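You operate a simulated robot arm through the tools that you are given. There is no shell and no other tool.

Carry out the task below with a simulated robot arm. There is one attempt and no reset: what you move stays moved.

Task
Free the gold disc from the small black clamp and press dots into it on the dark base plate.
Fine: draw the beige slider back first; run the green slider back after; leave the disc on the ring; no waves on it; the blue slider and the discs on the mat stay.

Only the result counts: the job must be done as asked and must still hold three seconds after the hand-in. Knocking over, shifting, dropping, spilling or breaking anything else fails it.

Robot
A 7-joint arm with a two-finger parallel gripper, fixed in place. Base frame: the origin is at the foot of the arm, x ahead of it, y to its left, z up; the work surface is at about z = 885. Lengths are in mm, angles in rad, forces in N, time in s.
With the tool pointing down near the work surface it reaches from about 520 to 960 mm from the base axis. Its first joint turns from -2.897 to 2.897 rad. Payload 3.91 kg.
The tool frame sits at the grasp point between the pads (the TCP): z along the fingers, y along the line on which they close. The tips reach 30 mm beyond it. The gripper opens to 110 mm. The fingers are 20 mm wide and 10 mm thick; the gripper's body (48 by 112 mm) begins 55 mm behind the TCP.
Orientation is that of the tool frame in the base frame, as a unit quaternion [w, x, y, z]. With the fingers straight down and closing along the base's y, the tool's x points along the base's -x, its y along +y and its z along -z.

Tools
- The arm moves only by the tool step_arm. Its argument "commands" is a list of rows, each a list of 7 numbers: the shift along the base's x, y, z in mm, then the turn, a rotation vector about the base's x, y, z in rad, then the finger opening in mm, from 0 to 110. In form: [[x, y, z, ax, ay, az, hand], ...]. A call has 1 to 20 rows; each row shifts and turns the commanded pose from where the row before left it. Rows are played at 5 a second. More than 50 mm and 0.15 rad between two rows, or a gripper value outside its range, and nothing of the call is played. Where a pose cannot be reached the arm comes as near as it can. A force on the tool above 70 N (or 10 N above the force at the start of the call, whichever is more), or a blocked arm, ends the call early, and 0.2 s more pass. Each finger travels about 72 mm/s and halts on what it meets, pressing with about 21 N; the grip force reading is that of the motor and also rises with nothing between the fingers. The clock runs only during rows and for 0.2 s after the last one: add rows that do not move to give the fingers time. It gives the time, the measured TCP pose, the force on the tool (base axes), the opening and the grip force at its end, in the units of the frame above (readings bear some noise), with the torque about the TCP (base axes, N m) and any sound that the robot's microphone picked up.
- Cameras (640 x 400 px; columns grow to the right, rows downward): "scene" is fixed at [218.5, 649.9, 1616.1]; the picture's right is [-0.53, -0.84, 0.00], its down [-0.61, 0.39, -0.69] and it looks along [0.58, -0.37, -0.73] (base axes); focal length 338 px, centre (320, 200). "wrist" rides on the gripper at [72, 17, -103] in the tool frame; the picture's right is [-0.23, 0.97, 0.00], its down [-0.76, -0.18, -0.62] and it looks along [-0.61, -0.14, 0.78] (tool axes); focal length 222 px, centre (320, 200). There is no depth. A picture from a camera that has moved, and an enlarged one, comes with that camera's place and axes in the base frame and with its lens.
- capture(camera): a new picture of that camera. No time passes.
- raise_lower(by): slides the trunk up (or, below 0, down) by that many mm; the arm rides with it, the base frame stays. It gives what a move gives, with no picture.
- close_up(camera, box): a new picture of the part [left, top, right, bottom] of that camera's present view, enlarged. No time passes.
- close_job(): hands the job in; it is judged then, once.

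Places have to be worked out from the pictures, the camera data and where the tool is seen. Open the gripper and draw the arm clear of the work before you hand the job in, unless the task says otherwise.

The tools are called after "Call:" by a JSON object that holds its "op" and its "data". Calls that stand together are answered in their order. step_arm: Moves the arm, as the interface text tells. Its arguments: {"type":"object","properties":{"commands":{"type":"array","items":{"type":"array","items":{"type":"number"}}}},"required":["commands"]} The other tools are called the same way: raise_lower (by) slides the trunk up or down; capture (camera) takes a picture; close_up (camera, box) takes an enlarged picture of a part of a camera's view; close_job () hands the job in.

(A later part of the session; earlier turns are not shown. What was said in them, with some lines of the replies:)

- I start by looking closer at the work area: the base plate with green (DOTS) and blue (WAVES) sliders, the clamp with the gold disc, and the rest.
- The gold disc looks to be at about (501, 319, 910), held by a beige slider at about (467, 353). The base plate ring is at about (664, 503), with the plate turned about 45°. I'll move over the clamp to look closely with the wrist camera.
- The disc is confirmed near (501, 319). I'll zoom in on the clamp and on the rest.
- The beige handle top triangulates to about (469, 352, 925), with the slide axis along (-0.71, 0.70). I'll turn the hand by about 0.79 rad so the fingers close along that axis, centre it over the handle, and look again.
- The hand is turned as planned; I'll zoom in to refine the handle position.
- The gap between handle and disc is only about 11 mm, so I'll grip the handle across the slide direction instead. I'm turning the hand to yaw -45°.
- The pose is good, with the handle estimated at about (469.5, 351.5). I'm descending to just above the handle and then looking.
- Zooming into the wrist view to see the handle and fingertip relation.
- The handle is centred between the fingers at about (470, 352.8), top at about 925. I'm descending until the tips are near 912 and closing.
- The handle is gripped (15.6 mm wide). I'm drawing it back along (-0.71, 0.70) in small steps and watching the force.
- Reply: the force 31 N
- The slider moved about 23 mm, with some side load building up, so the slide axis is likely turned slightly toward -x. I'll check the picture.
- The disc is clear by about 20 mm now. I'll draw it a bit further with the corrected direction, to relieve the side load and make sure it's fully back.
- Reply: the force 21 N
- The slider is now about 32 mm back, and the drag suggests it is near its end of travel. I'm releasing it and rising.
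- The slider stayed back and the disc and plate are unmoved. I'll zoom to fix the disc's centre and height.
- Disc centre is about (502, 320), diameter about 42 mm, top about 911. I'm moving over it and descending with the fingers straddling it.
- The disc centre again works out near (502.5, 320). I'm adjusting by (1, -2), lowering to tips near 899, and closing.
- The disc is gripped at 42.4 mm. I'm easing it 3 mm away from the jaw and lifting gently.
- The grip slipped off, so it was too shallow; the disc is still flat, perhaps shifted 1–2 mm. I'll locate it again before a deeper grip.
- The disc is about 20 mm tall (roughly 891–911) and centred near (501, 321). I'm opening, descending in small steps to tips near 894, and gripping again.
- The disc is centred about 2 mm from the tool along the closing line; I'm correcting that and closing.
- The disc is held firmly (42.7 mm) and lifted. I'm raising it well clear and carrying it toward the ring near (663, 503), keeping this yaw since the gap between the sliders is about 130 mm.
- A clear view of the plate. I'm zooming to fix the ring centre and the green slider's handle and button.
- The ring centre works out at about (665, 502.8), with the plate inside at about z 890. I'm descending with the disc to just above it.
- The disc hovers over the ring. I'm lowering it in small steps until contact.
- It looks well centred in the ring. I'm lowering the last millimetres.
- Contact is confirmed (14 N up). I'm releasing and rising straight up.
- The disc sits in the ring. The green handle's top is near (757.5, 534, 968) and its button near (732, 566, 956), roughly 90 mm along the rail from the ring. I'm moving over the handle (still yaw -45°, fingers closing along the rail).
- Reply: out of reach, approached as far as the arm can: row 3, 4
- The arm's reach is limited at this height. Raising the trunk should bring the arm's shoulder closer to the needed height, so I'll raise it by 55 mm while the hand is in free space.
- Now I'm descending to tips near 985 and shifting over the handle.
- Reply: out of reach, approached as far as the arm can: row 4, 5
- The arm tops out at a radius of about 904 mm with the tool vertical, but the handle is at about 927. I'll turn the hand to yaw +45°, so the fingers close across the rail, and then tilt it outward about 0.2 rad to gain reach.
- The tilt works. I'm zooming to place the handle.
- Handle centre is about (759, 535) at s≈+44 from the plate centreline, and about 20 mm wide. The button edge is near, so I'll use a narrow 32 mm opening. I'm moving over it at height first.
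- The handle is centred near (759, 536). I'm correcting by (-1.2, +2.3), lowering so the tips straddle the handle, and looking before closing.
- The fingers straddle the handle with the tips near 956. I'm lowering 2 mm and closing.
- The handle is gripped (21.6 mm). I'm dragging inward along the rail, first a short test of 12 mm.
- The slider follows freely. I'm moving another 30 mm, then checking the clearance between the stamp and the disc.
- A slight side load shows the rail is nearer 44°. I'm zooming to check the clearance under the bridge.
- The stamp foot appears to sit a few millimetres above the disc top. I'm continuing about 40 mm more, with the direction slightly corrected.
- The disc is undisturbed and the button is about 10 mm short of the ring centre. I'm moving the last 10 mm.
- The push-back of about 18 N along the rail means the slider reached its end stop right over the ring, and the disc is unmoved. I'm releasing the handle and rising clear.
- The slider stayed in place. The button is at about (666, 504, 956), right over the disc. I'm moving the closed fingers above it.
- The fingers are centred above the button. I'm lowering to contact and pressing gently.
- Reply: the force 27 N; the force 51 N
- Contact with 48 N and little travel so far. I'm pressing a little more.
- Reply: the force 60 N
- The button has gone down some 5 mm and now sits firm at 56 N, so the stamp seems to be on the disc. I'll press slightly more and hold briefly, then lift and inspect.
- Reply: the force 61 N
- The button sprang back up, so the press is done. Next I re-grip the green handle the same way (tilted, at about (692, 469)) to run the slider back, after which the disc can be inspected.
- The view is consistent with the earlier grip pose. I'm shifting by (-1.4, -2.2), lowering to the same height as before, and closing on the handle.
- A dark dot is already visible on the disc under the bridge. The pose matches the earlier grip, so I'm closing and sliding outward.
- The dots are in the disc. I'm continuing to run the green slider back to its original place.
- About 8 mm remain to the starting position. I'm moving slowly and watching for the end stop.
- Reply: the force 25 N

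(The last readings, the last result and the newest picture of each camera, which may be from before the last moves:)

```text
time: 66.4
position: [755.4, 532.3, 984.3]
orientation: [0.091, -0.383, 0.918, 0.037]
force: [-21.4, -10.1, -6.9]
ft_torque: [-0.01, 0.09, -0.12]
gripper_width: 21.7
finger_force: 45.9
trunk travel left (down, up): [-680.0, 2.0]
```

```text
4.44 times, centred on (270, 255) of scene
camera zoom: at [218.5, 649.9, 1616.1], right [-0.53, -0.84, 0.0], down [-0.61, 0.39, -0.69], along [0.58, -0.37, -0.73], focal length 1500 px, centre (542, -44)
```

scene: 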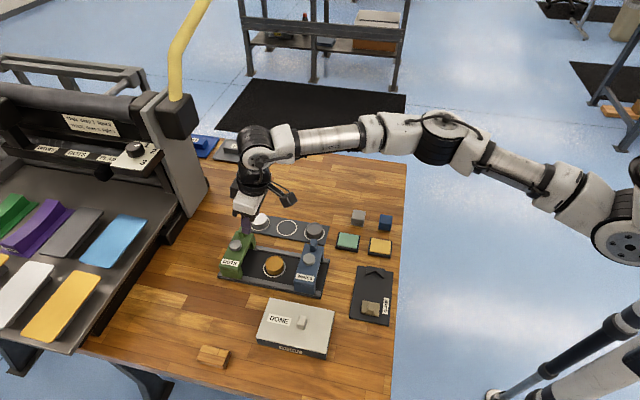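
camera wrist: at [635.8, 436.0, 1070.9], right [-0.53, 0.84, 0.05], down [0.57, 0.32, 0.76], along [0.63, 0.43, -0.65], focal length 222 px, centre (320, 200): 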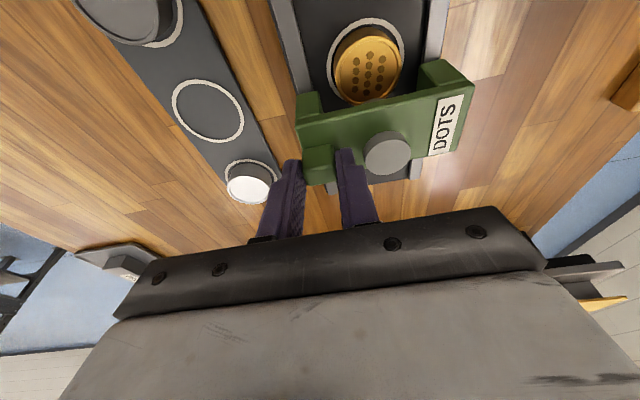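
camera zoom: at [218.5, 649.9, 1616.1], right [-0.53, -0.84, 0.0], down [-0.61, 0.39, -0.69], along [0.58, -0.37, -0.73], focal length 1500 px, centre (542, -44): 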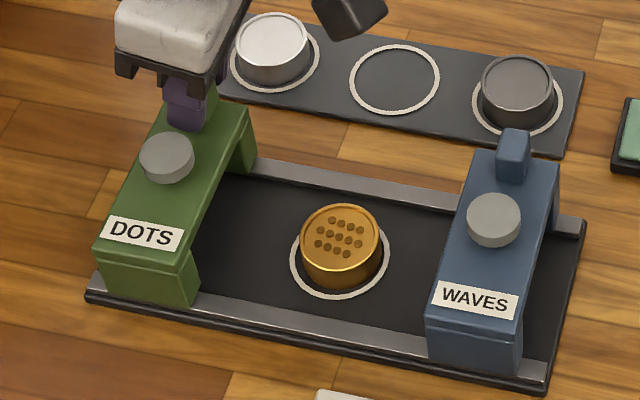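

The end stop was felt and the slider image matches its original place. I'm releasing, rising straight up, and withdrawing.

Call:
{"op": "step_arm", "data": {"commands": [[-0.6, -0.4, 0, 0, 0, 0, 10], [0, 0, 0, 0, 0, 0, 20], [0, 0, 0, 0, 0, 0, 32], [0, 0, 0, 0, 0, 0, 32], [0, 0, 15, 0, 0, 0, 32], [0, 0, 25, 0, 0, 0, 32], [-3, -3, 25, 0, 0, 0, 32], [-20, -18, 10, -0.071, 0.0703, 0, 40], [-25, -20, 10, -0.071, 0.0703, 0, 60], [-25, -25, 10, 0, 0, 0, 60], [-25, -25, 10, 0, 0, 0, 60], [0, 0, 0, 0, 0, 0, 60]]}}

Call:
{"op": "capture", "data": {"camera": "scene"}}

Call:
{"op": "capture", "data": {"camera": "wrist"}}

```text
time: 69.0
position: [658.3, 442.9, 1090.6]
orientation: [0.001, -0.384, 0.923, -0.001]
force: [-0.5, 0.1, 0.0]
ft_torque: [-0.02, -0.02, 0.02]
gripper_width: 59.9
finger_force: 0.0
trunk travel left (down, up): [-680.0, 2.0]
```

```text
taken
```

scene: 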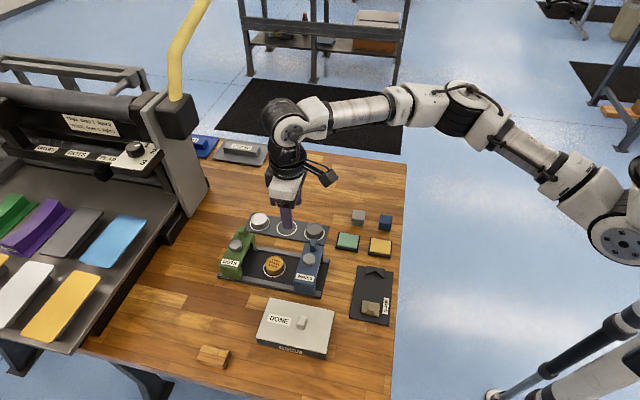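

```text
taken
camera wrist: at [596.0, 403.5, 1194.0], right [-0.53, 0.85, 0.0], down [0.66, 0.41, 0.62], along [0.53, 0.33, -0.78], focal length 222 px, centre (320, 200)
```

wrist: 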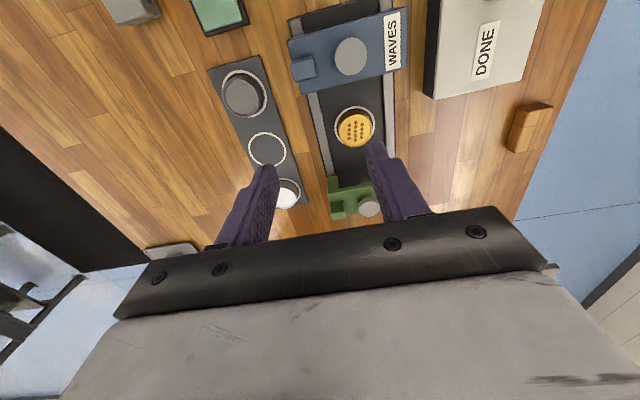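

Everything is in place: dots on the disc in the ring, green slider home, blue slider and mat discs unmoved. I'm drawing the arm further clear with the gripper open and doing a last check.

Call:
{"op": "step_arm", "data": {"commands": [[-15, -20, 20, 0, 0, 0, 80], [-20, -25, 15, 0, 0, 0, 100], [-20, -25, 10, 0, 0, 0, 110], [-20, -25, 0, 0, 0, 0, 110], [0, 0, 0, 0, 0, 0, 110], [0, 0, 0, 0, 0, 0, 110]]}}

Call:
{"op": "close_up", "data": {"camera": "scene", "box": [200, 200, 420, 340]}}

Call:
{"op": "close_up", "data": {"camera": "scene", "box": [240, 235, 310, 285]}}

```text
time: 70.4
position: [582.8, 346.8, 1134.6]
orientation: [0.0, -0.384, 0.923, 0.0]
force: [0.3, -0.6, 0.0]
ft_torque: [0.01, 0.05, 0.02]
gripper_width: 110.1
finger_force: 0.0
trunk travel left (down, up): [-680.0, 2.0]
```

```text
2.86 times, centred on (310, 270) of scene
camera zoom: at [218.5, 649.9, 1616.1], right [-0.53, -0.84, 0.0], down [-0.61, 0.39, -0.69], along [0.58, -0.37, -0.73], focal length 964 px, centre (349, 0)
```

zoom: 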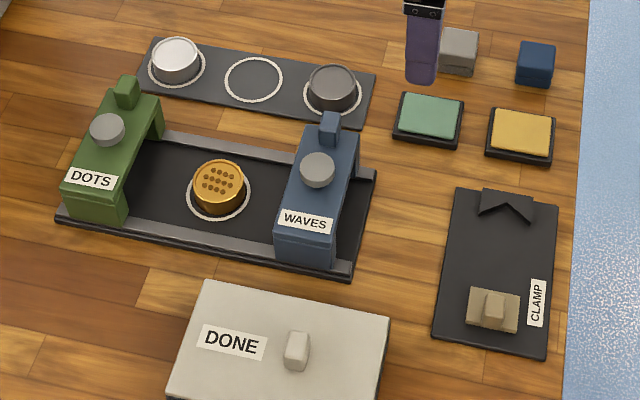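

```text
8.00 times, centred on (275, 260) of scene
camera zoom: at [218.5, 649.9, 1616.1], right [-0.53, -0.84, 0.0], down [-0.61, 0.39, -0.69], along [0.58, -0.37, -0.73], focal length 2700 px, centre (680, -280)
```

zoom: 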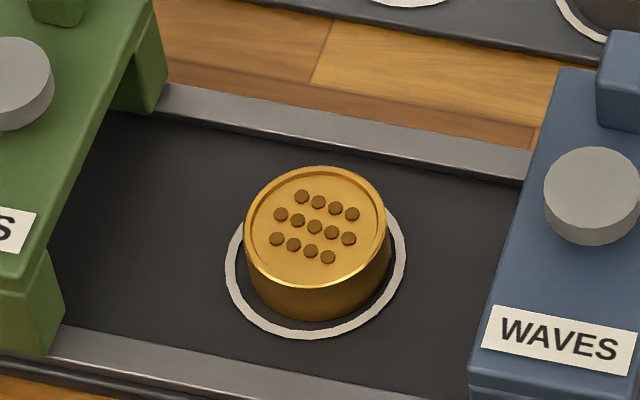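

The dotted gold disc rests in the ring, the beige slider is drawn back, the green slider is home, nothing else has moved, and the arm is clear with the gripper open. I'm handing in the job.

Call:
{"op": "close_job", "data": {}}

```text
The job is handed in.
```

The gold disc is out of the clamp, has dots pressed into it, and sits in the ring on the dark base plate. I've handed the job in; I haven't seen how it was judged.

- **Clamp:** I drew the beige slider back first, about 32 mm, and it stayed there. My first grip on the disc slipped off, shifting it only 1–2 mm in the clamp. The second, deeper grip held.
- **Dots:** I slid the green slider over the disc to its stop and pressed its button to about 59 N. The last pictures show a clean pattern of dots and no waves.
- **Green slider:** I ran it back to its end stop afterwards, and it matches its starting place in the pictures.
- **Left alone:** The blue slider and the discs on the mat are where they were. Nothing else looks moved.

The arm is drawn back with the gripper open. The trunk is still 55 mm higher than at the start, because I raised it to reach the green slider.
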